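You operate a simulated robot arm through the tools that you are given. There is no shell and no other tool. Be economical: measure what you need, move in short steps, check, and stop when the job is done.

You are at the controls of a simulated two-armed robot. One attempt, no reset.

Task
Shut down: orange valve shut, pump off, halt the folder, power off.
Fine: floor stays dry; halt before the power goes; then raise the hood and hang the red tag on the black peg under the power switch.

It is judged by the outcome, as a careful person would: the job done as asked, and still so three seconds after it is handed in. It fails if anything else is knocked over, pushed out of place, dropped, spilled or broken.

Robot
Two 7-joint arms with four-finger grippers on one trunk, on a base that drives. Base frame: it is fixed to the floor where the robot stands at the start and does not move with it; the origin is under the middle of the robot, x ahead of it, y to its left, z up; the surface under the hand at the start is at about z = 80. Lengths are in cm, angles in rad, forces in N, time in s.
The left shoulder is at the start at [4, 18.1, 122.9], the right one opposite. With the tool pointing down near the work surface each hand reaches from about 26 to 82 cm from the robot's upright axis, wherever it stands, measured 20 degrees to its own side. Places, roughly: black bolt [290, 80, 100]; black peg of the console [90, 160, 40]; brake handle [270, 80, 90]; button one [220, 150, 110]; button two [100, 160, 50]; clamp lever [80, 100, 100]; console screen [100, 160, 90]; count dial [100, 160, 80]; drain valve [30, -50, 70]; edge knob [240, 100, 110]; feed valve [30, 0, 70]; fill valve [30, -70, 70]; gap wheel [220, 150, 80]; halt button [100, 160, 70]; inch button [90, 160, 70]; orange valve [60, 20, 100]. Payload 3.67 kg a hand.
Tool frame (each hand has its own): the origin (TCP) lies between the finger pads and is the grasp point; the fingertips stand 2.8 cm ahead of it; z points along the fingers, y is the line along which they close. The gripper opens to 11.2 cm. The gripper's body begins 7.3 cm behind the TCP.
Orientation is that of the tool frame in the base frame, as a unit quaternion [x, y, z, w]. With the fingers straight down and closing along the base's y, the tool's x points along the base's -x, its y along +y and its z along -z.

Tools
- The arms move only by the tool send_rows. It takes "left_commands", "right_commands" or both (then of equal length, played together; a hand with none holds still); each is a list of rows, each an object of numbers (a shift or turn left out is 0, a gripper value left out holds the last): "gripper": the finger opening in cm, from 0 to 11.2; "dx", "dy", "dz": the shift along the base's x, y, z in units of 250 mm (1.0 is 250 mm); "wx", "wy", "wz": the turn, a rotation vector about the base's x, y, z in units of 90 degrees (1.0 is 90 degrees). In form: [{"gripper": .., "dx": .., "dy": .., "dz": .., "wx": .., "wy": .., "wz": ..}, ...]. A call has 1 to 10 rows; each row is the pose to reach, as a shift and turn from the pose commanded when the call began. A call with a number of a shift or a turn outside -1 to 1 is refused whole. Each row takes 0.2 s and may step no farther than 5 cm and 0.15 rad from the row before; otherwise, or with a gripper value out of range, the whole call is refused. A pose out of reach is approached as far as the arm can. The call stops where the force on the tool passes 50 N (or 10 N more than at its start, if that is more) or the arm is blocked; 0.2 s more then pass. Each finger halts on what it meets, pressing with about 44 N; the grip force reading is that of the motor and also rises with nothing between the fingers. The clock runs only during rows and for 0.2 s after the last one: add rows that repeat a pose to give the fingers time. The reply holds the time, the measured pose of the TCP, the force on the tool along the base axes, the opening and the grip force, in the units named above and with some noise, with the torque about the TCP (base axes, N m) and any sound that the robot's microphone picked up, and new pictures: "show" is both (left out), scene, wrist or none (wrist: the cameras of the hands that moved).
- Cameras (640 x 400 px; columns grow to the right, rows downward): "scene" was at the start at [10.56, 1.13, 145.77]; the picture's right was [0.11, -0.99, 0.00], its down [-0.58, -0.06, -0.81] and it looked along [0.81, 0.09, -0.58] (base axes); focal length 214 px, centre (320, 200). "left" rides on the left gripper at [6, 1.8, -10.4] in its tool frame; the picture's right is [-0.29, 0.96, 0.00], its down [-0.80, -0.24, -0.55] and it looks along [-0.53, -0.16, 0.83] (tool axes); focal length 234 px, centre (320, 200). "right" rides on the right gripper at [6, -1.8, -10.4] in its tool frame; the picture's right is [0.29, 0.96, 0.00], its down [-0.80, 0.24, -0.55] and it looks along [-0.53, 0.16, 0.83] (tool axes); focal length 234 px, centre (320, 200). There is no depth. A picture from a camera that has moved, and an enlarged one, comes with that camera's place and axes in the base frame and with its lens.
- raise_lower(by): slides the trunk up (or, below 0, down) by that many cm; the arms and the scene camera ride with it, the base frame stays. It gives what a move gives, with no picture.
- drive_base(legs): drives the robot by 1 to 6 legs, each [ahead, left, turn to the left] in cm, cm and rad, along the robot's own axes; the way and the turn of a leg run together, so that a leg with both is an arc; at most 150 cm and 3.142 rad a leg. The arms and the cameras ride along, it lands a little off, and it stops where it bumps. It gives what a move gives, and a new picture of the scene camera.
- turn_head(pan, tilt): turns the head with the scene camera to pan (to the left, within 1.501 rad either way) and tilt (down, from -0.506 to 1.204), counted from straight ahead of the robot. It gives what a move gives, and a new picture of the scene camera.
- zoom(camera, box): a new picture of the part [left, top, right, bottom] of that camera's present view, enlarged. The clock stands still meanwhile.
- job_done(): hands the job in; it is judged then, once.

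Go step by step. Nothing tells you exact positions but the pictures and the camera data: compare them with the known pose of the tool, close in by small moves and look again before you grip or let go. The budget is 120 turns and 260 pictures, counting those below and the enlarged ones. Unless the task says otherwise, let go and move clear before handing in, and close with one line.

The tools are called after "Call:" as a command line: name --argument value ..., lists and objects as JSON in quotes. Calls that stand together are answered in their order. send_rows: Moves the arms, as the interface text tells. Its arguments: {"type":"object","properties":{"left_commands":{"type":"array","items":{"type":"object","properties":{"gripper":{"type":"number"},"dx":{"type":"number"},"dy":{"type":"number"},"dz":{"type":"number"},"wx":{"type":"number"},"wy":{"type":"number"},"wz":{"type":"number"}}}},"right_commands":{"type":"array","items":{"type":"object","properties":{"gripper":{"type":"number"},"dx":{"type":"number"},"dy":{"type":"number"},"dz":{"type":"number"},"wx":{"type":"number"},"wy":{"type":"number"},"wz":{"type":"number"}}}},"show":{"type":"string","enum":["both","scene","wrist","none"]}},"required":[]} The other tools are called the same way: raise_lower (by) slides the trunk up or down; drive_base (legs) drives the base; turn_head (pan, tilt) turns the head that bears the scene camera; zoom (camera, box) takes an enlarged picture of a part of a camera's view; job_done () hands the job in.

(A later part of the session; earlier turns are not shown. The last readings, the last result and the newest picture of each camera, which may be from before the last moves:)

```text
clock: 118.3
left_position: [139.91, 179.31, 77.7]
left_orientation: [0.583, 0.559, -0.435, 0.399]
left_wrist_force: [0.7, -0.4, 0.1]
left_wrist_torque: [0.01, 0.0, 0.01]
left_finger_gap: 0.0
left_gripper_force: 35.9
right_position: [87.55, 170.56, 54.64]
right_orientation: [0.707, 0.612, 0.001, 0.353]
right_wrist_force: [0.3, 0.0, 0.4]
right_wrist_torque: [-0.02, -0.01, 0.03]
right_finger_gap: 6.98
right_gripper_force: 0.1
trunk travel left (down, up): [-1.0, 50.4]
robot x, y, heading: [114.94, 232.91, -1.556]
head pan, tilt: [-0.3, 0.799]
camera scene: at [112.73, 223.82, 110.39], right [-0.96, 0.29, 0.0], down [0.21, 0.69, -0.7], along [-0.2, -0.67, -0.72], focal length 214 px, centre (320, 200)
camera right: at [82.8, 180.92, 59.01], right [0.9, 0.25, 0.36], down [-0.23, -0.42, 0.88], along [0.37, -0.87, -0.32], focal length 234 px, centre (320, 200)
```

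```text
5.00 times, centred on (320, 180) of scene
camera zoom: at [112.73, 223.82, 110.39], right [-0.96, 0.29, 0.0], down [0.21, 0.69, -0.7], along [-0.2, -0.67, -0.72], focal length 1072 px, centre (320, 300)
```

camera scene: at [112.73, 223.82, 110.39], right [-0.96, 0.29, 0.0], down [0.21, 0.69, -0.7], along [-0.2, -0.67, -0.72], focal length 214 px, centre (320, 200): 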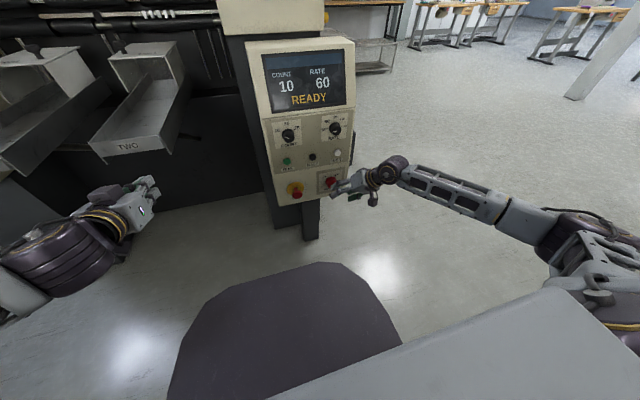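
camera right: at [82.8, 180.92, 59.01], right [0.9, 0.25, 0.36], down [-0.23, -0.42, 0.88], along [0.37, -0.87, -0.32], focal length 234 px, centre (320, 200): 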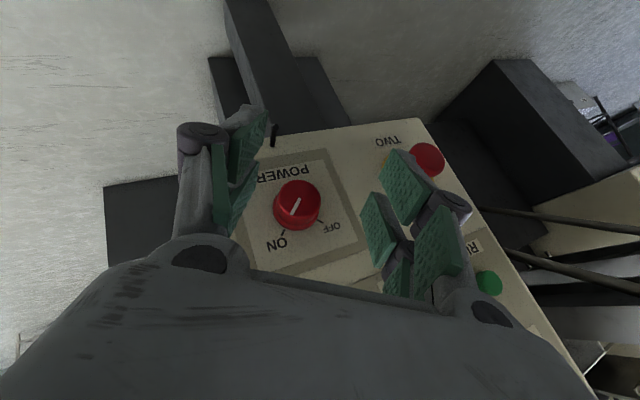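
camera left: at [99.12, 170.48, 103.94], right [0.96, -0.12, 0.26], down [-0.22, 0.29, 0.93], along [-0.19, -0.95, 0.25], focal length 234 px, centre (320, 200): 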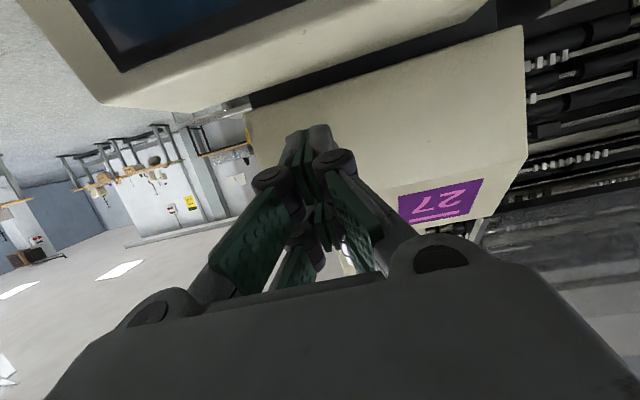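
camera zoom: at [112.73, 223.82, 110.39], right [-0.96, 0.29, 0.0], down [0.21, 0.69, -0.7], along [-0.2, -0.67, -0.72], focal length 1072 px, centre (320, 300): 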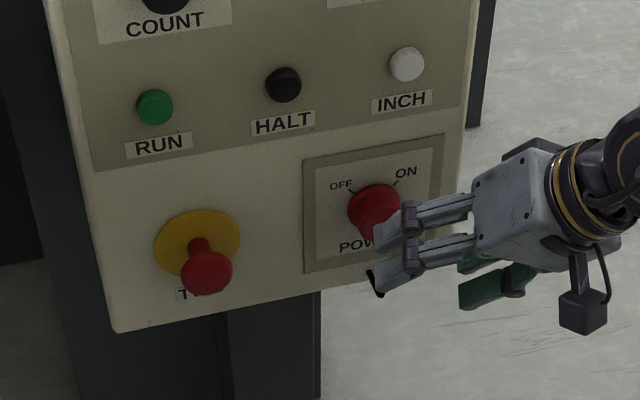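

Knob centre about (88.3, 162, 52.6). I advance straight in and close on it.

Call:
send_rows --right_commands '[{"dz": -0.038, "dx": 0.004, "dy": -0.06}, {"dz": -0.038, "dx": 0.004, "dy": -0.16}, {"dz": -0.038, "dx": 0.004, "dy": -0.25}, {"dz": -0.038, "dx": 0.004, "dy": -0.31}, {"dz": -0.038, "dx": 0.004, "dy": -0.31}]'

Call:
zoom --camera "scene" --box '[260, 140, 380, 220]'

```text
clock: 119.5
left_position: [139.99, 179.32, 77.74]
left_orientation: [0.583, 0.56, -0.434, 0.398]
left_wrist_force: [-0.2, -1.0, -0.1]
left_wrist_torque: [0.0, -0.03, 0.01]
left_finger_gap: 0.0
left_gripper_force: 35.7
right_position: [87.79, 162.89, 53.63]
right_orientation: [0.707, 0.613, 0.002, 0.352]
right_wrist_force: [-1.5, 6.2, 0.7]
right_wrist_torque: [-0.01, -0.05, 0.03]
right_finger_gap: 7.02
right_gripper_force: 0.3
trunk travel left (down, up): [-1.0, 50.4]
robot x, y, heading: [115.6, 233.53, -1.564]
head pan, tilt: [-0.3, 0.799]
camera scene: at [112.73, 223.86, 110.39], right [-0.96, 0.29, 0.0], down [0.21, 0.69, -0.7], along [-0.2, -0.67, -0.72], focal length 214 px, centre (320, 200)
camera right: at [82.95, 173.2, 58.03], right [0.9, 0.25, 0.36], down [-0.23, -0.42, 0.88], along [0.37, -0.87, -0.32], focal length 234 px, centre (320, 200)
```

scene: 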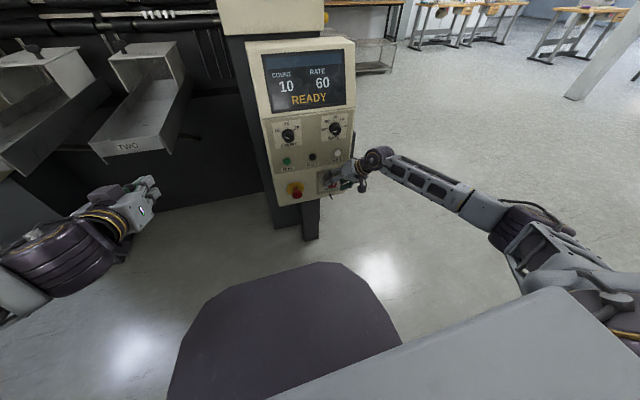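
right: 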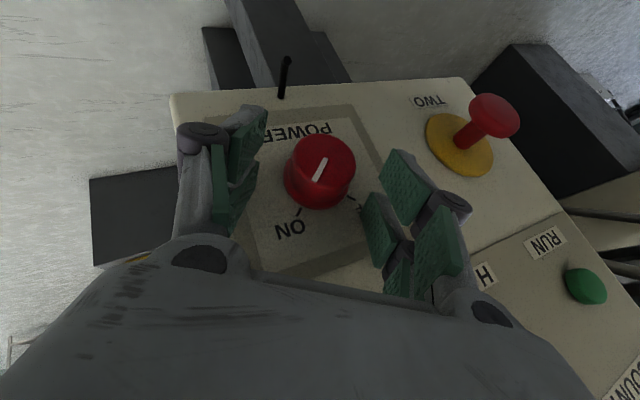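

```text
5.00 times, centred on (320, 180) of scene
camera zoom: at [112.73, 223.86, 110.39], right [-0.96, 0.29, 0.0], down [0.21, 0.69, -0.7], along [-0.2, -0.67, -0.72], focal length 1072 px, centre (320, 300)
```

zoom: 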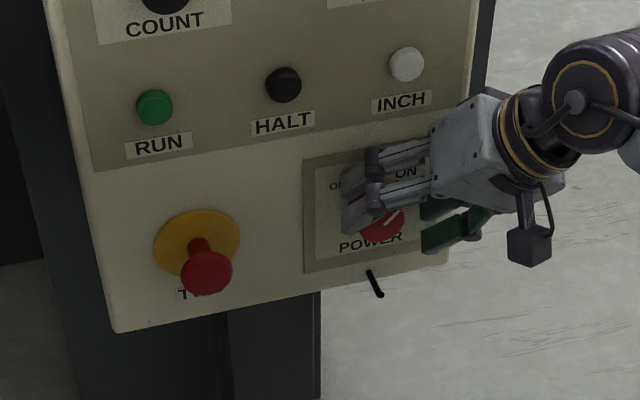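

The knob sits between the pads with the tips just touching the panel; I ease back 0.4 cm and close.

Call:
send_rows --right_commands '[{"dy": 0.016}, {"dy": 0.016, "gripper": 2}, {"dy": 0.016, "gripper": 2}, {"dy": 0.016, "gripper": 2}, {"dy": 0.016, "gripper": 2}]' --show "wrist"

```text
clock: 120.7
left_position: [139.98, 179.33, 77.72]
left_orientation: [0.582, 0.56, -0.434, 0.399]
left_wrist_force: [-0.1, 0.1, -0.2]
left_wrist_torque: [0.03, 0.0, 0.03]
left_finger_gap: 0.0
left_gripper_force: 35.8
right_position: [87.79, 163.24, 53.88]
right_orientation: [0.706, 0.613, 0.0, 0.355]
right_wrist_force: [1.2, 0.5, 12.3]
right_wrist_torque: [0.46, -0.2, 0.29]
right_finger_gap: 3.44
right_gripper_force: 44.9
trunk travel left (down, up): [-1.0, 50.4]
robot x, y, heading: [115.54, 233.55, -1.564]
head pan, tilt: [-0.3, 0.799]
camera right: at [82.95, 173.56, 58.22], right [0.9, 0.25, 0.36], down [-0.23, -0.41, 0.88], along [0.37, -0.88, -0.31], focal length 234 px, centre (320, 200)
```

right: 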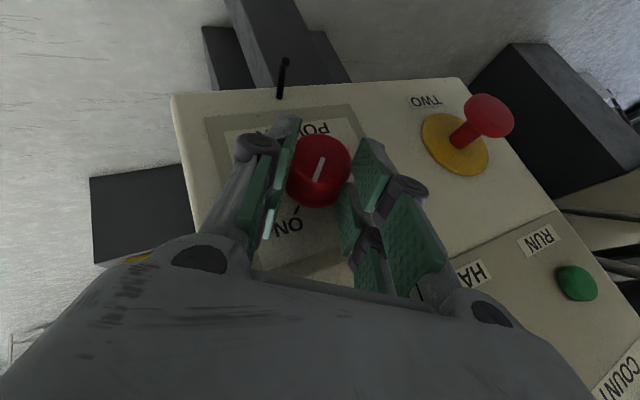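

Held (3.44 cm). I turn it about its own axis towards OFF, 45° first.

Call:
send_rows --right_commands '[{"wy": 0.083, "dx": 0.006, "dz": 0.002}, {"wy": 0.167, "dx": 0.013, "dz": 0.004}, {"wy": 0.25, "dx": 0.02, "dz": 0.005}, {"wy": 0.333, "dx": 0.026, "dz": 0.007}, {"wy": 0.417, "dx": 0.033, "dz": 0.006}, {"wy": 0.5, "dx": 0.04, "dz": 0.005}]' --show "wrist"

```text
clock: 122.1
left_position: [140.17, 179.46, 77.65]
left_orientation: [0.581, 0.56, -0.436, 0.398]
left_wrist_force: [-0.5, -0.3, -0.2]
left_wrist_torque: [0.0, 0.0, 0.0]
left_finger_gap: 0.01
left_gripper_force: 35.2
right_position: [89.8, 163.17, 54.29]
right_orientation: [0.649, 0.703, -0.271, 0.099]
right_wrist_force: [40.2, -5.0, 25.2]
right_wrist_torque: [0.58, -0.92, 0.47]
right_finger_gap: 3.4
right_gripper_force: 45.2
trunk travel left (down, up): [-1.0, 50.4]
robot x, y, heading: [115.31, 233.8, -1.559]
head pan, tilt: [-0.3, 0.799]
camera right: at [89.23, 173.6, 60.49], right [0.89, 0.26, -0.38], down [0.46, -0.4, 0.79], along [0.05, -0.88, -0.47], focal length 234 px, centre (320, 200)
```

right: 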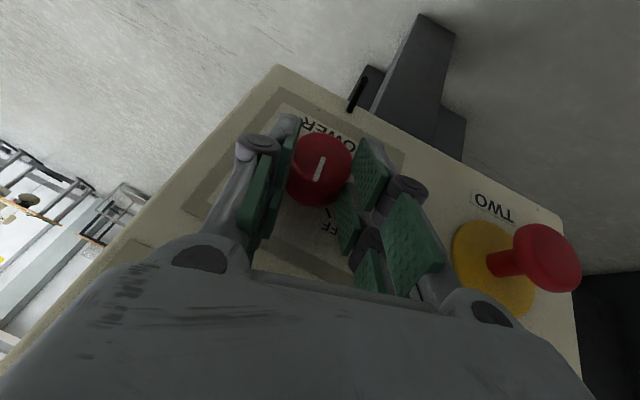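

The knob turns with the hand; the side load shows its axis lies slightly further +x, so I correct while turning another 25°.

Call:
send_rows --right_commands '[{"dx": 0.034, "dz": 0.012}, {"dx": 0.045, "dz": 0.01, "wy": 0.07}, {"dx": 0.056, "dz": 0.006, "wy": 0.14}, {"dx": 0.066, "dz": 0.002, "wy": 0.21}, {"dx": 0.076, "dz": 0.0, "wy": 0.28}]' --show "wrist"

```text
clock: 123.3
left_position: [139.91, 179.25, 77.6]
left_orientation: [0.582, 0.561, -0.434, 0.398]
left_wrist_force: [-0.2, -0.2, -0.3]
left_wrist_torque: [-0.03, 0.05, 0.0]
left_finger_gap: 0.03
left_gripper_force: 35.7
right_position: [90.86, 163.19, 53.81]
right_orientation: [0.578, 0.706, -0.406, -0.06]
right_wrist_force: [27.9, -11.1, 5.1]
right_wrist_torque: [-0.62, -0.57, 0.62]
right_finger_gap: 3.37
right_gripper_force: 44.7
trunk travel left (down, up): [-1.0, 50.4]
robot x, y, heading: [115.29, 233.63, -1.562]
head pan, tilt: [-0.3, 0.799]
camera right: at [93.22, 173.56, 59.55], right [0.64, 0.25, -0.73], down [0.75, -0.41, 0.52], along [-0.17, -0.88, -0.45], focal length 234 px, centre (320, 200)
```

right: 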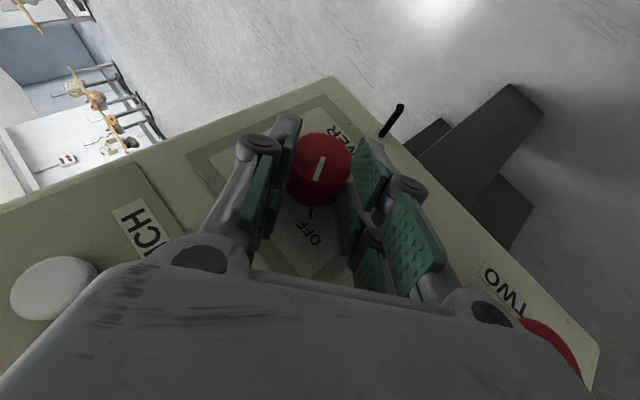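

About 70° done and the mushroom head is getting near, so I release, swing back and take a second bite.

Call:
send_rows --right_commands '[{"gripper": 7.5}, {"gripper": 7.5}, {"dy": 0.1}, {"dy": 0.2}, {"dy": 0.2, "wy": -0.09, "dx": -0.01}, {"dy": 0.2, "wy": -0.18, "dx": -0.02}, {"dy": 0.2, "wy": -0.27, "dx": -0.03, "dz": 0.01}, {"dy": 0.2, "wy": -0.36, "dx": -0.045, "dz": 0.015}, {"dy": 0.2, "wy": -0.45, "dx": -0.06, "dz": 0.015}, {"dy": 0.2, "wy": -0.54, "dx": -0.075, "dz": 0.015}]' --show "wrist"

Call:
zoom --camera "scene" --box '[220, 30, 380, 220]'

```text
clock: 125.5
left_position: [139.86, 179.26, 77.68]
left_orientation: [0.583, 0.559, -0.435, 0.399]
left_wrist_force: [-0.2, -0.4, 0.4]
left_wrist_torque: [0.01, 0.02, -0.02]
left_finger_gap: 0.0
left_gripper_force: 35.9
right_position: [88.67, 168.31, 54.21]
right_orientation: [0.696, 0.667, -0.131, 0.233]
right_wrist_force: [-0.3, -1.0, 0.1]
right_wrist_torque: [0.03, -0.02, -0.02]
right_finger_gap: 7.5
right_gripper_force: 0.2
trunk travel left (down, up): [-1.0, 50.4]
robot x, y, heading: [114.93, 234.04, -1.567]
head pan, tilt: [-0.3, 0.799]
camera right: at [85.89, 178.58, 59.85], right [0.97, 0.25, 0.0], down [0.11, -0.42, 0.9], along [0.23, -0.87, -0.43], focal length 234 px, centre (320, 200)
```

right: 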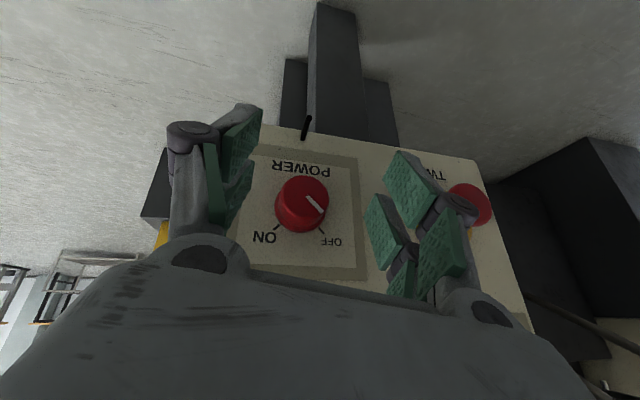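

```text
2.11 times, centred on (300, 125) of scene
camera zoom: at [112.71, 223.82, 110.38], right [-0.96, 0.29, 0.0], down [0.21, 0.69, -0.7], along [-0.2, -0.67, -0.72], focal length 452 px, centre (362, 358)
```

zoom: 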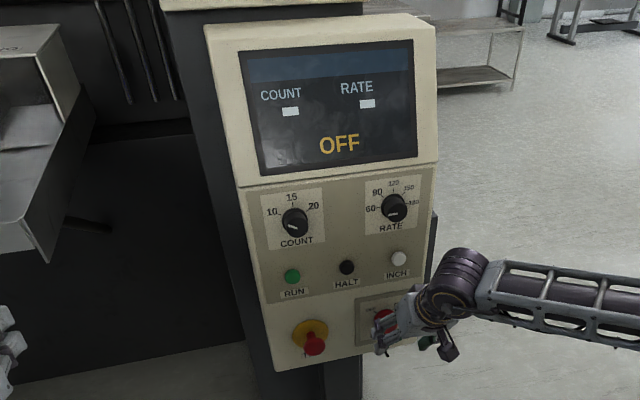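

The screen shows OFF: power is off after the halt. Now I back the right hand away, raise the trunk and head for the hood lever.

Call:
send_rows --right_commands '[{"dy": 0.16}, {"dy": 0.32}, {"dy": 0.4, "dx": -0.12, "gripper": 4}, {"dy": 0.44, "dx": -0.28}, {"dy": 0.48, "dx": -0.44}]' --show "none"

Call:
raise_lower --by 34

Call:
turn_head --pan -0.8 --tilt 0.7

```text
clock: 126.7
left_position: [139.83, 179.28, 77.65]
left_orientation: [0.583, 0.559, -0.435, 0.399]
left_wrist_force: [0.0, 0.3, 0.1]
left_wrist_torque: [-0.01, 0.02, -0.02]
left_finger_gap: 0.0
left_gripper_force: 35.4
right_position: [77.55, 180.26, 54.16]
right_orientation: [0.695, 0.668, -0.131, 0.232]
right_wrist_force: [0.5, 0.0, 0.5]
right_wrist_torque: [-0.03, -0.01, 0.0]
right_finger_gap: 4.01
right_gripper_force: 0.0
trunk travel left (down, up): [-1.0, 50.4]
robot x, y, heading: [115.08, 233.28, -1.566]
head pan, tilt: [-0.3, 0.799]
```

```text
clock: 130.0
left_position: [139.96, 179.13, 111.65]
left_orientation: [0.582, 0.559, -0.435, 0.398]
left_wrist_force: [-1.2, 0.0, -0.5]
left_wrist_torque: [0.01, 0.0, -0.02]
left_finger_gap: 0.02
left_gripper_force: 36.3
right_position: [77.7, 180.25, 87.91]
right_orientation: [0.695, 0.668, -0.131, 0.232]
right_wrist_force: [-0.4, -0.2, -0.5]
right_wrist_torque: [-0.01, 0.01, 0.01]
right_finger_gap: 4.01
right_gripper_force: 0.1
trunk travel left (down, up): [-35.0, 16.4]
robot x, y, heading: [115.37, 233.42, -1.562]
head pan, tilt: [-0.3, 0.799]
```

```text
clock: 131.0
left_position: [139.83, 179.25, 111.54]
left_orientation: [0.582, 0.559, -0.435, 0.399]
left_wrist_force: [-0.4, -0.9, 0.0]
left_wrist_torque: [0.0, 0.0, 0.01]
left_finger_gap: 0.0
left_gripper_force: 35.7
right_position: [77.65, 180.28, 88.0]
right_orientation: [0.695, 0.668, -0.132, 0.232]
right_wrist_force: [0.7, 0.9, -0.7]
right_wrist_torque: [-0.01, 0.0, 0.02]
right_finger_gap: 4.03
right_gripper_force: 0.1
trunk travel left (down, up): [-35.0, 16.4]
robot x, y, heading: [115.37, 233.16, -1.564]
head pan, tilt: [-0.799, 0.7]
camera scene: at [109.02, 225.55, 145.1], right [-0.7, 0.71, 0.0], down [0.46, 0.45, -0.76], along [-0.54, -0.54, -0.64], focal length 214 px, centre (320, 200)
```

scene: 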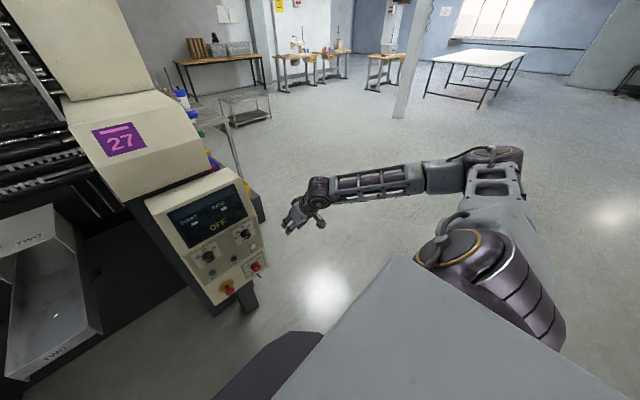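

I tuck the left hand up and out so it clears the machine while I drive.

Call:
send_rows --left_commands '[{"dx": 0.04, "dy": 0.03, "dz": 0.1, "wx": 0.085}, {"dx": 0.1, "dy": 0.08, "dz": 0.2, "wx": 0.17}, {"dx": 0.18, "dy": 0.16, "dz": 0.3, "wx": 0.255}, {"dx": 0.26, "dy": 0.24, "dz": 0.4, "wx": 0.34}, {"dx": 0.34, "dy": 0.32, "dz": 0.5, "wx": 0.425}, {"dx": 0.42, "dy": 0.42, "dz": 0.6, "wx": 0.51}, {"dx": 0.5, "dy": 0.52, "dz": 0.7, "wx": 0.6}, {"dx": 0.58, "dy": 0.62, "dz": 0.8, "wx": 0.69}, {"dx": 0.66, "dy": 0.72, "dz": 0.88, "wx": 0.78}, {"dx": 0.74, "dy": 0.8, "dz": 0.94, "wx": 0.8}]' --show "none"

Call:
drive_base --legs '[[20, 0, 0], [0, -80, 0]]'

```text
clock: 133.4
left_position: [148.85, 191.46, 123.74]
left_orientation: [0.763, 0.627, -0.006, -0.157]
left_wrist_force: [0.2, 0.2, -0.8]
left_wrist_torque: [-0.02, 0.02, 0.01]
left_finger_gap: 0.0
left_gripper_force: 35.7
left hand out of reach, approached as far as the arm can: row 9, 10
right_position: [77.73, 180.2, 88.02]
right_orientation: [0.694, 0.668, -0.131, 0.232]
right_wrist_force: [0.4, 0.7, 1.0]
right_wrist_torque: [-0.01, 0.0, 0.04]
right_finger_gap: 4.03
right_gripper_force: 0.1
trunk travel left (down, up): [-35.0, 16.4]
robot x, y, heading: [115.26, 233.22, -1.56]
head pan, tilt: [-0.799, 0.7]
stopped in row 10 (left hand): the arm was blocked; the commanded pose is now the measured one
```

```text
clock: 139.0
left_position: [69.45, 170.6, 123.74]
left_orientation: [0.764, 0.626, -0.005, -0.158]
left_wrist_force: [-0.1, -0.2, 0.0]
left_wrist_torque: [0.03, -0.03, -0.02]
left_finger_gap: 0.0
left_gripper_force: 35.5
right_position: [-1.69, 159.7, 87.88]
right_orientation: [0.696, 0.667, -0.132, 0.232]
right_wrist_force: [0.7, 0.4, -0.3]
right_wrist_torque: [-0.01, -0.01, -0.01]
right_finger_gap: 3.98
right_gripper_force: 0.1
trunk travel left (down, up): [-35.0, 16.4]
robot x, y, heading: [36.15, 212.94, -1.567]
head pan, tilt: [-0.799, 0.7]
camera scene: at [29.81, 204.95, 145.1], right [-0.7, 0.71, 0.0], down [0.46, 0.45, -0.76], along [-0.55, -0.54, -0.64], focal length 214 px, centre (320, 200)
```

scene: 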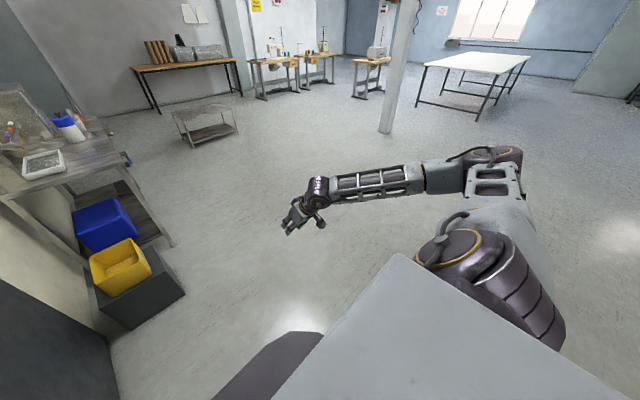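

Call:
drive_base --legs '[[0, -60, 0], [110, 0, 0], [0, 0, 1.565]]'

Call:
turn_head --pan -0.2 --tilt 0.45

```text
clock: 152.0
left_position: [19.05, 135.28, 123.77]
left_orientation: [0.105, 0.982, -0.113, -0.108]
left_wrist_force: [0.3, 0.1, -0.9]
left_wrist_torque: [0.03, 0.03, 0.02]
left_finger_gap: 0.0
left_gripper_force: 35.8
right_position: [28.81, 63.97, 88.04]
right_orientation: [0.029, 0.963, 0.068, 0.258]
right_wrist_force: [0.2, -1.1, 0.5]
right_wrist_torque: [-0.01, 0.01, 0.01]
right_finger_gap: 4.0
right_gripper_force: 0.0
trunk travel left (down, up): [-35.0, 16.4]
robot x, y, heading: [-23.98, 102.66, -0.011]
head pan, tilt: [-0.799, 0.7]
camera scene: at [-15.95, 96.59, 145.1], right [-0.72, -0.69, 0.0], down [-0.44, 0.47, -0.76], along [0.53, -0.55, -0.64], focal length 214 px, centre (320, 200)
```

scene: 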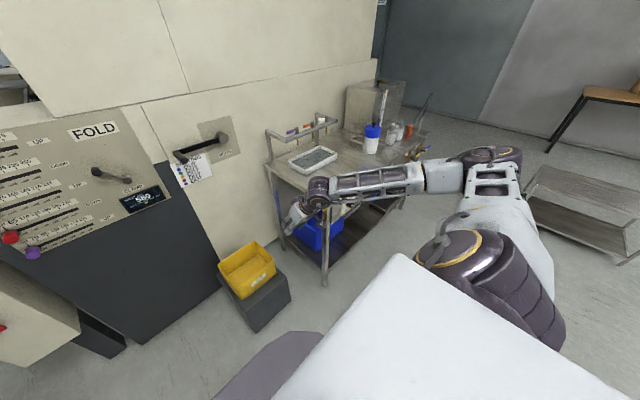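

```text
clock: 153.0
left_position: [19.16, 135.23, 123.73]
left_orientation: [0.105, 0.982, -0.113, -0.108]
left_wrist_force: [-0.7, 0.6, -0.3]
left_wrist_torque: [0.02, -0.01, -0.02]
left_finger_gap: 0.0
left_gripper_force: 35.8
right_position: [28.76, 64.1, 88.06]
right_orientation: [0.03, 0.963, 0.068, 0.257]
right_wrist_force: [0.2, 0.8, -0.5]
right_wrist_torque: [0.0, 0.02, 0.01]
right_finger_gap: 3.99
right_gripper_force: 0.1
trunk travel left (down, up): [-35.0, 16.4]
robot x, y, heading: [-23.65, 102.52, -0.01]
head pan, tilt: [-0.201, 0.45]
camera scene: at [-12.82, 100.8, 147.32], right [-0.21, -0.98, 0.0], down [-0.43, 0.09, -0.9], along [0.88, -0.19, -0.44], focal length 214 px, centre (320, 200)
```

scene: 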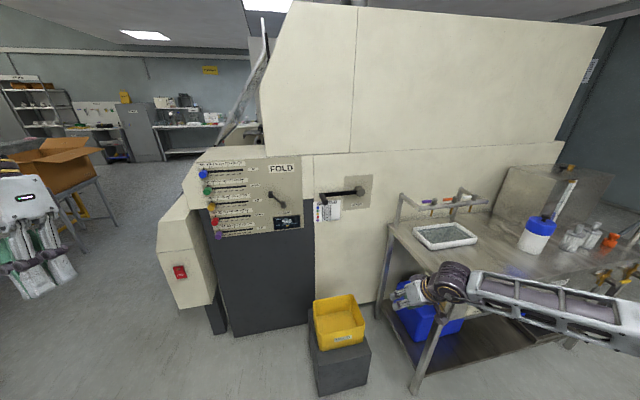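

Call:
zoom --camera "scene" --box '[290, 160, 390, 230]'

Call:
zoom --camera "scene" --box '[155, 180, 335, 340]'

```text
5.71 times, centred on (340, 195) of scene
camera zoom: at [-12.82, 100.8, 147.32], right [-0.21, -0.98, 0.0], down [-0.43, 0.09, -0.9], along [0.88, -0.19, -0.44], focal length 1226 px, centre (206, 229)
```

zoom: 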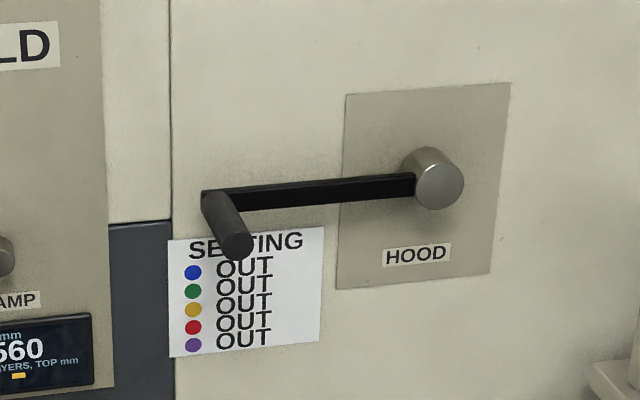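

```text
2.50 times, centred on (245, 260) of scene
camera zoom: at [-12.82, 100.8, 147.32], right [-0.21, -0.98, 0.0], down [-0.43, 0.09, -0.9], along [0.88, -0.19, -0.44], focal length 536 px, centre (508, 50)
```

zoom: 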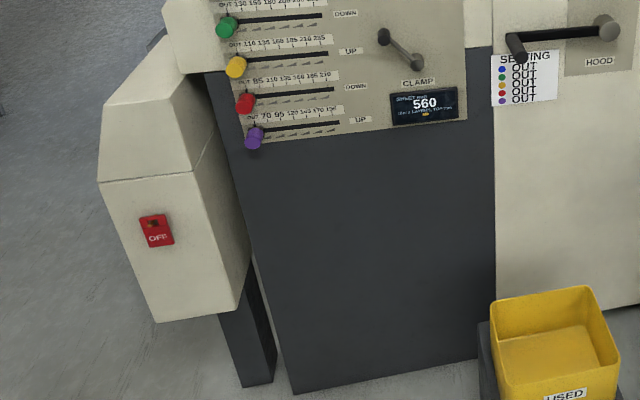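

The HOOD lever points left with a handle sticking out at about (76–84, 79, 102), hub at (86, 59, 102). I drive closer, keeping the base short of the yellow bin, and bring the right hand level below the handle.

Call:
drive_base --legs '[[22, 0, 0.01]]'

Call:
raise_lower --by -15

Call:
send_rows --right_commands '[{"gripper": 0, "dz": 0.1, "wx": -0.011, "wy": -0.083, "wz": -0.004}, {"dz": 0.22, "dx": 0.04, "wx": -0.023, "wy": -0.166, "wz": -0.009}, {"dz": 0.34, "dx": 0.1, "dy": 0.04, "wx": -0.034, "wy": -0.25, "wz": -0.013}, {"dz": 0.46, "dx": 0.18, "dy": 0.1, "wx": -0.046, "wy": -0.333, "wz": -0.018}, {"dz": 0.58, "dx": 0.26, "dy": 0.18, "wx": -0.057, "wy": -0.416, "wz": -0.022}, {"dz": 0.68, "dx": 0.34, "dy": 0.28, "wx": -0.069, "wy": -0.5, "wz": -0.027}, {"dz": 0.76, "dx": 0.42, "dy": 0.38, "wx": -0.08, "wy": -0.583, "wz": -0.031}, {"dz": 0.84, "dx": 0.48, "dy": 0.48, "wx": -0.092, "wy": -0.666, "wz": -0.036}, {"dz": 0.9, "dx": 0.52, "dy": 0.58, "wx": -0.092, "wy": -0.666, "wz": -0.036}, {"dz": 0.9, "dx": 0.52, "dy": 0.58, "wx": -0.092, "wy": -0.666, "wz": -0.036}]'

```text
clock: 154.8
left_position: [40.61, 135.53, 123.74]
left_orientation: [0.101, 0.983, -0.114, -0.107]
left_wrist_force: [0.5, -0.1, -1.2]
left_wrist_torque: [0.0, 0.04, -0.02]
left_finger_gap: 0.0
left_gripper_force: 36.1
right_position: [51.0, 64.26, 87.9]
right_orientation: [0.025, 0.964, 0.069, 0.257]
right_wrist_force: [0.5, -0.6, 0.7]
right_wrist_torque: [-0.02, 0.03, -0.01]
right_finger_gap: 4.03
right_gripper_force: 0.0
trunk travel left (down, up): [-35.0, 16.4]
robot x, y, heading: [-1.73, 102.55, 0.0]
head pan, tilt: [-0.201, 0.45]
camera scene: at [9.09, 100.78, 147.32], right [-0.2, -0.98, 0.0], down [-0.43, 0.09, -0.9], along [0.88, -0.18, -0.44], focal length 214 px, centre (320, 200)
```

scene: 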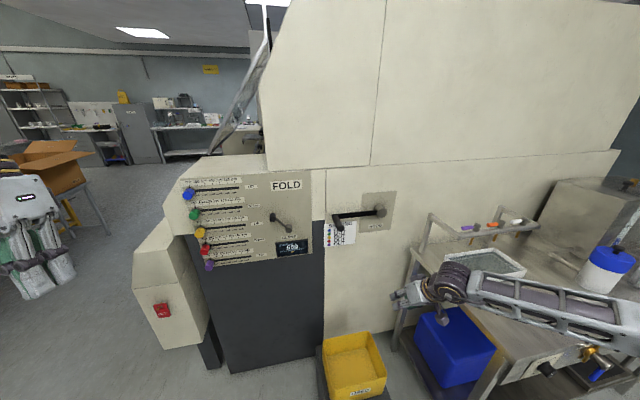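

```text
clock: 156.5
left_position: [40.81, 135.55, 109.03]
left_orientation: [0.102, 0.982, -0.113, -0.109]
left_wrist_force: [-0.5, -0.8, 0.3]
left_wrist_torque: [-0.02, -0.02, 0.0]
left_finger_gap: 0.0
left_gripper_force: 35.8
right_position: [50.98, 64.42, 73.16]
right_orientation: [0.025, 0.964, 0.069, 0.257]
right_wrist_force: [0.5, 0.8, -0.6]
right_wrist_torque: [0.0, -0.04, 0.0]
right_finger_gap: 4.03
right_gripper_force: 0.1
trunk travel left (down, up): [-20.0, 31.4]
robot x, y, heading: [-1.4, 102.69, 0.0]
head pan, tilt: [-0.201, 0.45]
```

```text
clock: 158.7
left_position: [40.74, 135.61, 108.95]
left_orientation: [0.101, 0.982, -0.114, -0.108]
left_wrist_force: [0.0, 0.8, -0.3]
left_wrist_torque: [0.0, 0.02, -0.01]
left_finger_gap: 0.02
left_gripper_force: 35.4
right_position: [62.31, 71.54, 93.02]
right_orientation: [-0.028, 0.712, 0.04, 0.7]
right_wrist_force: [0.1, 1.0, -0.8]
right_wrist_torque: [-0.02, -0.05, -0.02]
right_finger_gap: 0.0
right_gripper_force: 35.8
right hand out of reach, approached as far as the arm can: row 6, 7, 8, 9, 10
trunk travel left (down, up): [-20.0, 31.4]
robot x, y, heading: [-2.25, 102.16, -0.001]
head pan, tilt: [-0.201, 0.45]
camera scene: at [9.11, 100.89, 132.45], right [-0.2, -0.98, 0.0], down [-0.43, 0.09, -0.9], along [0.88, -0.18, -0.44], focal length 214 px, centre (320, 200)
camera right: at [51.92, 68.85, 87.26], right [-0.1, 0.96, -0.27], down [-0.56, 0.17, 0.81], along [0.82, 0.23, 0.52], focal length 234 px, centre (320, 200)
```

scene: 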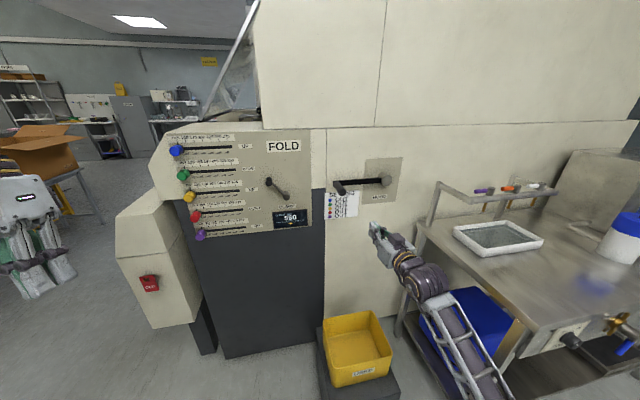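
right: 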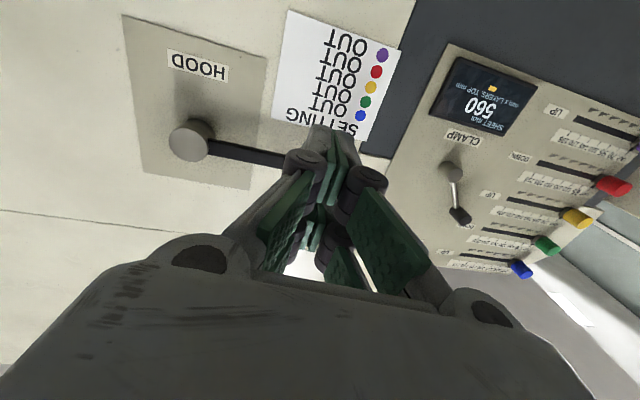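

The hand is level. I move it forward and under the handle.

Call:
send_rows --right_commands '[{"dx": 0.1, "dy": 0.06, "dz": 0.02}, {"dx": 0.2, "dy": 0.14, "dz": 0.06}, {"dx": 0.28, "dy": 0.22, "dz": 0.1}, {"dx": 0.32, "dy": 0.3, "dz": 0.14}, {"dx": 0.32, "dy": 0.3, "dz": 0.14}]'

```text
clock: 159.9
left_position: [40.72, 135.6, 108.92]
left_orientation: [0.101, 0.982, -0.114, -0.107]
left_wrist_force: [0.6, 0.1, -0.2]
left_wrist_torque: [0.03, 0.0, 0.0]
left_finger_gap: 0.0
left_gripper_force: 35.0
right_position: [65.99, 72.51, 93.87]
right_orientation: [-0.034, 0.713, 0.047, 0.699]
right_wrist_force: [-0.4, 0.5, 0.1]
right_wrist_torque: [-0.03, 0.04, 0.02]
right_finger_gap: 0.01
right_gripper_force: 35.8
right hand out of reach, approached as far as the arm can: row 1, 2, 3, 4, 5
trunk travel left (down, up): [-20.0, 31.4]
robot x, y, heading: [-2.09, 102.6, 0.0]
head pan, tilt: [-0.201, 0.45]
camera scene: at [9.09, 100.79, 132.45], right [-0.2, -0.98, 0.0], down [-0.43, 0.09, -0.9], along [0.88, -0.18, -0.44], focal length 214 px, centre (320, 200)
camera right: at [55.6, 69.73, 88.06], right [-0.11, 0.96, -0.27], down [-0.56, 0.16, 0.81], along [0.82, 0.24, 0.52], focal length 234 px, centre (320, 200)
```

scene: 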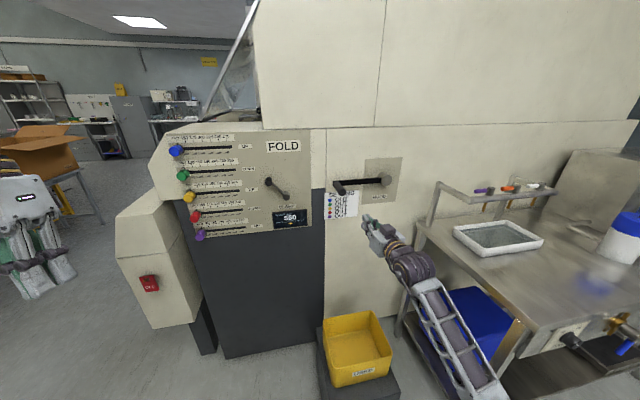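
right: 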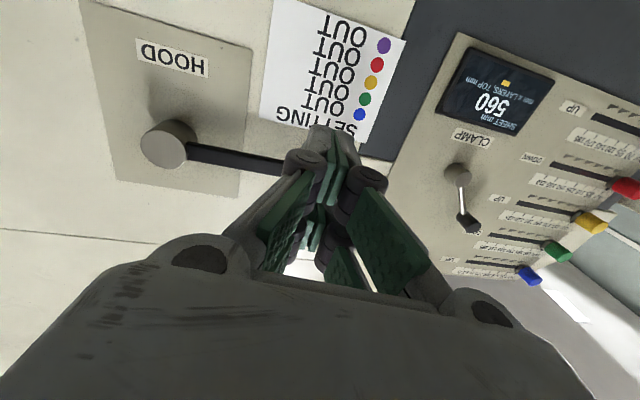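

The wrist binds when exactly level; pitching ~30° down frees it and still lets me push the handle up from below. I do that.

Call:
send_rows --right_commands '[{"wy": 0.085, "wz": -0.02}, {"wy": 0.17, "wz": -0.04, "dx": 0.04, "dy": 0.04}, {"wy": 0.25, "wz": -0.06, "dx": 0.1, "dy": 0.1, "dz": 0.04}, {"wy": 0.33, "wz": -0.07, "dx": 0.16, "dy": 0.18, "dz": 0.08}, {"wy": 0.33, "wz": -0.07, "dx": 0.2, "dy": 0.26, "dz": 0.12}, {"wy": 0.33, "wz": -0.07, "dx": 0.2, "dy": 0.26, "dz": 0.145}]'

```text
clock: 161.3
left_position: [40.49, 135.5, 108.94]
left_orientation: [0.101, 0.982, -0.114, -0.107]
left_wrist_force: [0.1, -0.7, 0.8]
left_wrist_torque: [0.02, -0.03, 0.0]
left_finger_gap: 0.0
left_gripper_force: 35.7
right_position: [70.61, 78.95, 97.31]
right_orientation: [0.021, 0.868, 0.008, 0.495]
right_wrist_force: [0.2, -0.6, 0.2]
right_wrist_torque: [0.01, 0.0, 0.04]
right_finger_gap: 0.0
right_gripper_force: 35.5
right hand out of reach, approached as far as the arm can: row 1, 2
trunk travel left (down, up): [-20.0, 31.4]
robot x, y, heading: [-1.91, 102.68, 0.003]
head pan, tilt: [-0.201, 0.45]
camera scene: at [8.94, 100.72, 132.47], right [-0.2, -0.98, 0.0], down [-0.43, 0.09, -0.9], along [0.88, -0.18, -0.43], focal length 214 px, centre (320, 200)
camera right: at [58.52, 77.56, 97.5], right [-0.12, 0.97, -0.21], down [-0.06, 0.21, 0.98], along [0.99, 0.13, 0.04], focal length 234 px, centre (320, 200)
```

scene: 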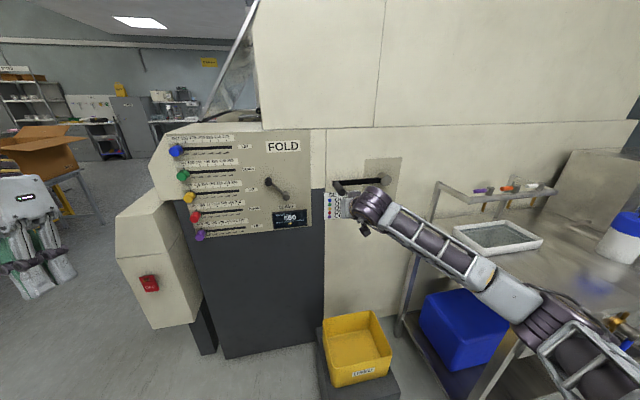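
right: 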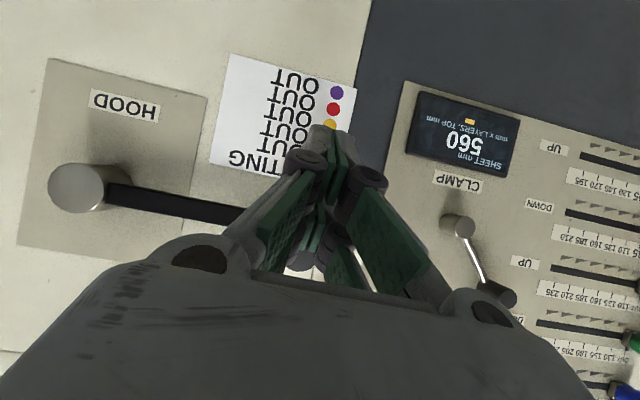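

The fingers are below the handle. I advance under it and lift through the first 30°.

Call:
send_rows --right_commands '[{"dx": 0.09}, {"dx": 0.176}, {"dx": 0.176, "dz": 0.112}, {"dx": 0.176, "dz": 0.252}, {"dx": 0.176, "dy": -0.014, "dz": 0.396}, {"dx": 0.176, "dy": -0.058, "dz": 0.532}]'

```text
clock: 162.1
left_position: [40.46, 135.62, 108.85]
left_orientation: [0.101, 0.982, -0.114, -0.108]
left_wrist_force: [0.1, 0.3, -1.0]
left_wrist_torque: [-0.02, -0.05, 0.02]
left_finger_gap: 0.01
left_gripper_force: 35.9
right_position: [74.77, 79.31, 98.18]
right_orientation: [0.019, 0.875, 0.007, 0.484]
right_wrist_force: [-0.6, 1.2, 0.5]
right_wrist_torque: [0.01, -0.01, -0.01]
right_finger_gap: 0.0
right_gripper_force: 36.1
trunk travel left (down, up): [-20.0, 31.4]
robot x, y, heading: [-1.78, 102.55, -0.004]
head pan, tilt: [-0.201, 0.45]
stopped in row 4 (right hand): the force on the tool passed its limit at 60 N (the readings are from after the stop); the commanded pose is now the measured one
camera scene: at [8.96, 100.85, 132.48], right [-0.2, -0.98, 0.0], down [-0.43, 0.09, -0.9], along [0.88, -0.18, -0.43], focal length 214 px, centre (320, 200)
camera right: at [62.63, 77.84, 98.72], right [-0.13, 0.97, -0.21], down [-0.04, 0.21, 0.98], along [0.99, 0.13, 0.01], focal length 234 px, centre (320, 200)
```

scene: 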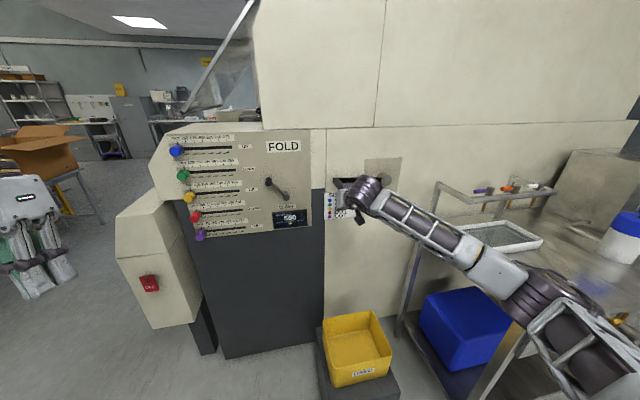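
right: 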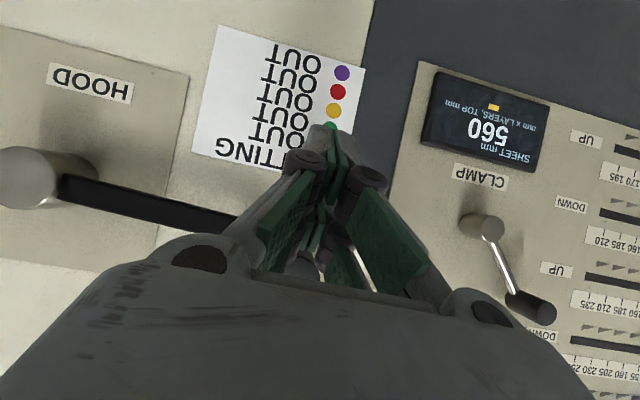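

The hood's edge in the view shifted a little, so lifting is the right way; the push was too abrupt. I repeat with small slow steps.

Call:
send_rows --right_commands '[{"dz": 0.03}, {"dz": 0.06}, {"dz": 0.09}, {"dz": 0.12}, {"dz": 0.15}, {"dz": 0.18}, {"dz": 0.21}, {"dz": 0.24, "dy": -0.004}, {"dz": 0.27, "dy": -0.01}, {"dz": 0.3, "dy": -0.015}]'

```text
clock: 164.3
left_position: [40.65, 135.46, 108.9]
left_orientation: [0.102, 0.982, -0.115, -0.108]
left_wrist_force: [0.1, -0.2, 0.3]
left_wrist_torque: [0.01, -0.01, 0.0]
left_finger_gap: 0.01
left_gripper_force: 35.5
right_position: [74.9, 78.73, 106.27]
right_orientation: [0.02, 0.874, 0.007, 0.485]
right_wrist_force: [-0.1, 0.1, 0.4]
right_wrist_torque: [0.02, -0.02, -0.02]
right_finger_gap: 0.0
right_gripper_force: 35.4
trunk travel left (down, up): [-20.0, 31.4]
robot x, y, heading: [-1.91, 102.33, -0.002]
head pan, tilt: [-0.201, 0.45]
camera scene: at [8.99, 100.75, 132.49], right [-0.2, -0.98, 0.0], down [-0.43, 0.09, -0.9], along [0.88, -0.18, -0.43], focal length 214 px, centre (320, 200)
camera right: at [62.65, 77.31, 106.63], right [-0.13, 0.97, -0.21], down [-0.04, 0.21, 0.98], along [0.99, 0.13, 0.02], focal length 234 px, centre (320, 200)
```

scene: 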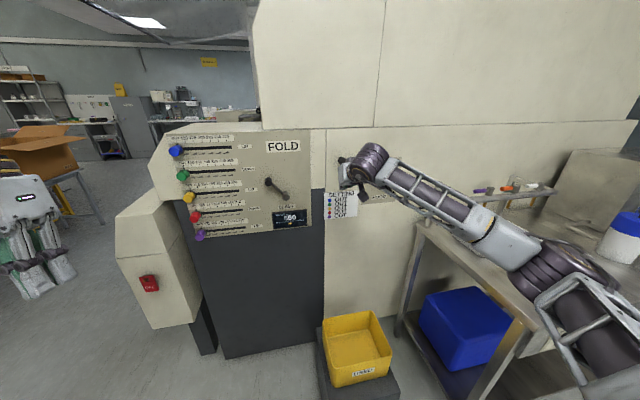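
right: 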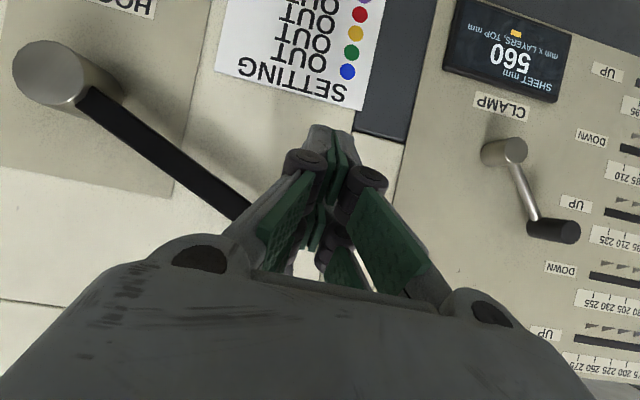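

The hood is swinging up nicely. I follow the arc further, slowly.

Call:
send_rows --right_commands '[{"dz": 0.05, "dy": -0.01}, {"dz": 0.1, "dy": -0.022}, {"dz": 0.15, "dy": -0.038}, {"dz": 0.2, "dy": -0.058}, {"dz": 0.25, "dy": -0.08}, {"dz": 0.3, "dy": -0.112}, {"dz": 0.35, "dy": -0.15}, {"dz": 0.4, "dy": -0.195}, {"dz": 0.45, "dy": -0.25}, {"dz": 0.5, "dy": -0.31}]'

```text
clock: 166.5
left_position: [40.69, 135.14, 109.11]
left_orientation: [0.102, 0.982, -0.113, -0.108]
left_wrist_force: [-1.3, -0.2, -0.1]
left_wrist_torque: [0.04, -0.02, -0.01]
left_finger_gap: 0.01
left_gripper_force: 35.4
right_position: [74.73, 70.27, 118.49]
right_orientation: [0.024, 0.874, 0.005, 0.485]
right_wrist_force: [-0.6, -1.0, -0.5]
right_wrist_torque: [0.01, -0.05, 0.01]
right_finger_gap: 0.03
right_gripper_force: 35.9
trunk travel left (down, up): [-20.0, 31.4]
robot x, y, heading: [-1.91, 102.3, -0.006]
head pan, tilt: [-0.201, 0.45]
camera scene: at [8.98, 100.5, 132.48], right [-0.2, -0.98, 0.0], down [-0.43, 0.09, -0.9], along [0.88, -0.18, -0.44], focal length 214 px, centre (320, 200)
camera right: at [62.55, 68.9, 118.91], right [-0.12, 0.97, -0.21], down [-0.04, 0.21, 0.98], along [0.99, 0.12, 0.01], focal length 234 px, centre (320, 200)
```

scene: 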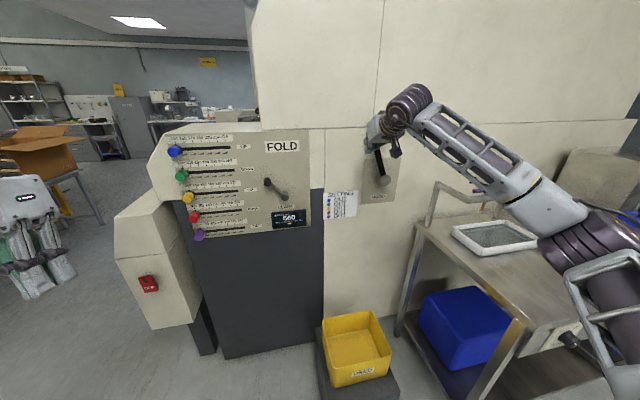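
right: 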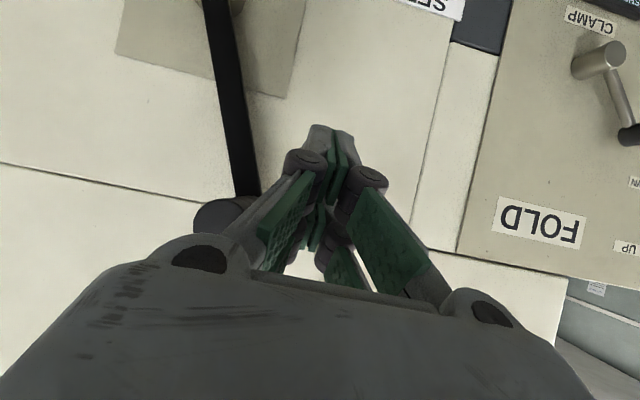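

The lever is nearly upright. I nudge it on to find its end.

Call:
send_rows --right_commands '[{"dz": 0.04, "dy": -0.04}, {"dz": 0.08, "dy": -0.09}, {"dz": 0.11, "dy": -0.15}, {"dz": 0.14, "dy": -0.21}, {"dz": 0.16, "dy": -0.27}, {"dz": 0.17, "dy": -0.32}, {"dz": 0.17, "dy": -0.36}, {"dz": 0.17, "dy": -0.39}]'

Call:
turn_head --pan 0.15 --tilt 0.2

```text
clock: 168.2
left_position: [40.35, 135.79, 108.8]
left_orientation: [0.099, 0.983, -0.114, -0.108]
left_wrist_force: [0.1, -0.6, 0.7]
left_wrist_torque: [0.11, 0.01, -0.03]
left_finger_gap: 0.0
left_gripper_force: 35.9
right_position: [74.92, 64.4, 122.68]
right_orientation: [0.004, 0.874, 0.017, 0.485]
right_wrist_force: [-0.8, 19.8, 4.5]
right_wrist_torque: [0.07, -0.11, 0.21]
right_finger_gap: 0.0
right_gripper_force: 35.8
trunk travel left (down, up): [-20.0, 31.4]
robot x, y, heading: [-1.78, 102.4, 0.003]
head pan, tilt: [-0.201, 0.45]
stopped in row 8 (right hand): the force on the tool passed its limit at 51 N (the readings are from after the stop); the commanded pose is now the measured one
camera scene: at [8.96, 100.9, 132.48], right [-0.2, -0.98, 0.0], down [-0.43, 0.09, -0.9], along [0.88, -0.18, -0.43], focal length 214 px, centre (320, 200)
camera right: at [62.91, 62.5, 123.1], right [-0.16, 0.96, -0.21], down [-0.05, 0.21, 0.98], along [0.99, 0.17, 0.01], focal length 234 px, centre (320, 200)
```

scene: 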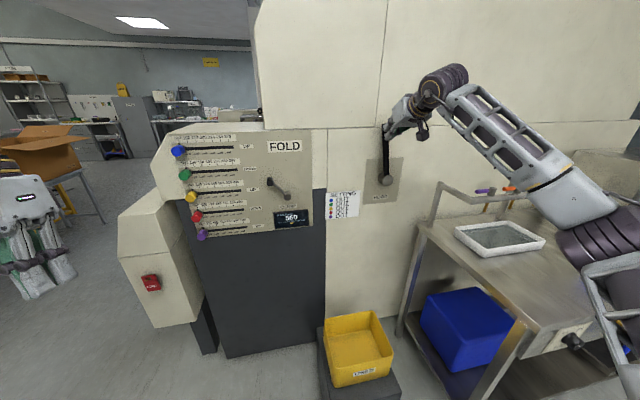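
right: 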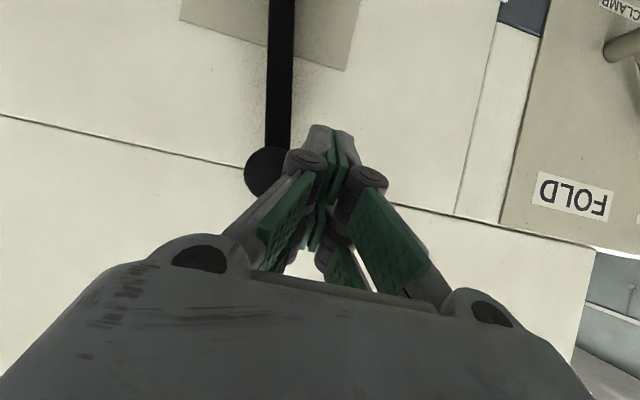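

```text
clock: 169.0
left_position: [40.36, 136.1, 108.69]
left_orientation: [0.099, 0.982, -0.117, -0.107]
left_wrist_force: [0.1, -0.9, 0.9]
left_wrist_torque: [0.01, 0.02, -0.02]
left_finger_gap: 0.02
left_gripper_force: 36.2
right_position: [74.93, 64.51, 122.71]
right_orientation: [0.007, 0.875, 0.013, 0.484]
right_wrist_force: [-0.8, 25.6, 6.1]
right_wrist_torque: [0.07, -0.11, 0.34]
right_finger_gap: 0.0
right_gripper_force: 36.1
trunk travel left (down, up): [-20.0, 31.4]
robot x, y, heading: [-1.73, 102.92, 0.005]
head pan, tilt: [0.15, 0.201]
camera scene: at [9.19, 104.61, 134.77], right [0.15, -0.99, 0.0], down [-0.2, -0.03, -0.98], along [0.97, 0.15, -0.2], focal length 214 px, centre (320, 200)
```

scene: 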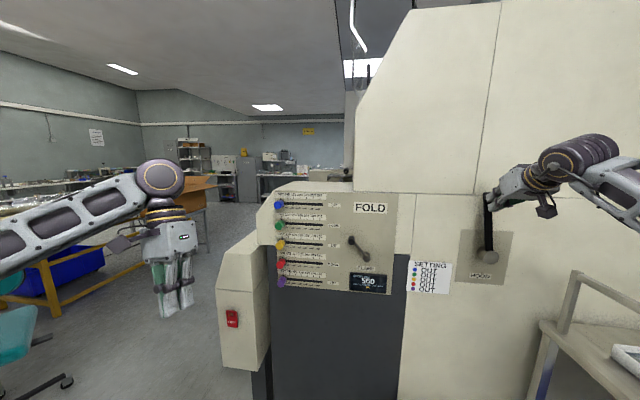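

The lever is upright against its stop. I withdraw and check that it stays.

Call:
send_rows --right_commands '[{"dy": 0.06}, {"dy": 0.1, "dx": -0.1}, {"dy": 0.12, "dx": -0.28}, {"dy": 0.12, "dx": -0.4, "dz": -0.1}, {"dy": 0.1, "dx": -0.5, "dz": -0.24}]' --show "scene"

Call:
zoom --camera "scene" --box '[200, 260, 280, 390]'

```text
clock: 170.2
left_position: [40.46, 135.59, 108.89]
left_orientation: [0.099, 0.983, -0.114, -0.108]
left_wrist_force: [-0.5, -1.1, 0.3]
left_wrist_torque: [-0.05, 0.0, -0.02]
left_finger_gap: 0.03
left_gripper_force: 35.8
right_position: [62.38, 65.99, 116.47]
right_orientation: [0.009, 0.875, 0.014, 0.484]
right_wrist_force: [-0.5, -0.4, 0.0]
right_wrist_torque: [0.03, -0.01, -0.02]
right_finger_gap: 0.0
right_gripper_force: 36.1
trunk travel left (down, up): [-20.0, 31.4]
robot x, y, heading: [-1.76, 102.59, 0.004]
head pan, tilt: [0.15, 0.201]
camera scene: at [9.14, 104.06, 134.79], right [0.15, -0.99, 0.0], down [-0.2, -0.03, -0.98], along [0.97, 0.15, -0.2], focal length 214 px, centre (320, 200)
```

scene: 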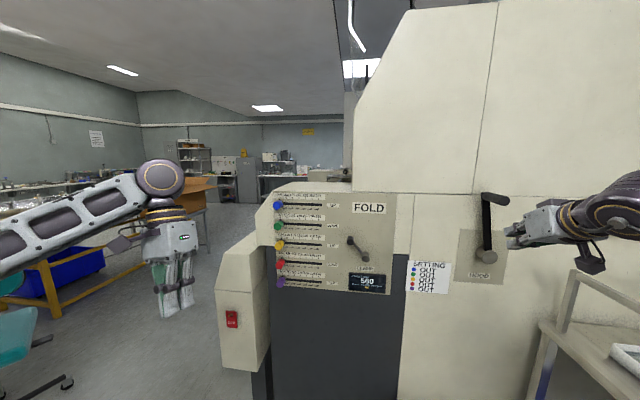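

```text
3.08 times, centred on (240, 325) of scene
camera zoom: at [9.14, 104.06, 134.79], right [0.15, -0.99, 0.0], down [-0.2, -0.03, -0.98], along [0.97, 0.15, -0.2], focal length 660 px, centre (566, -185)
```

zoom: 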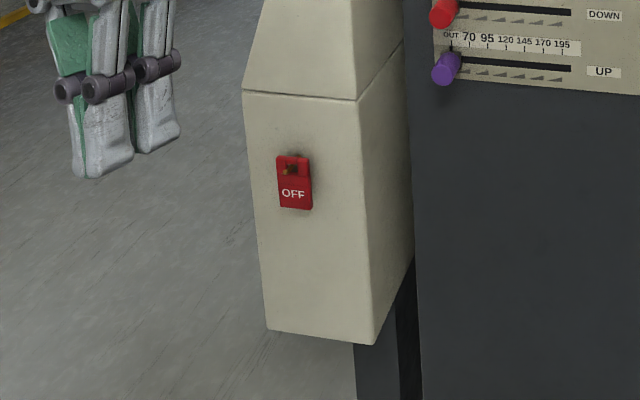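

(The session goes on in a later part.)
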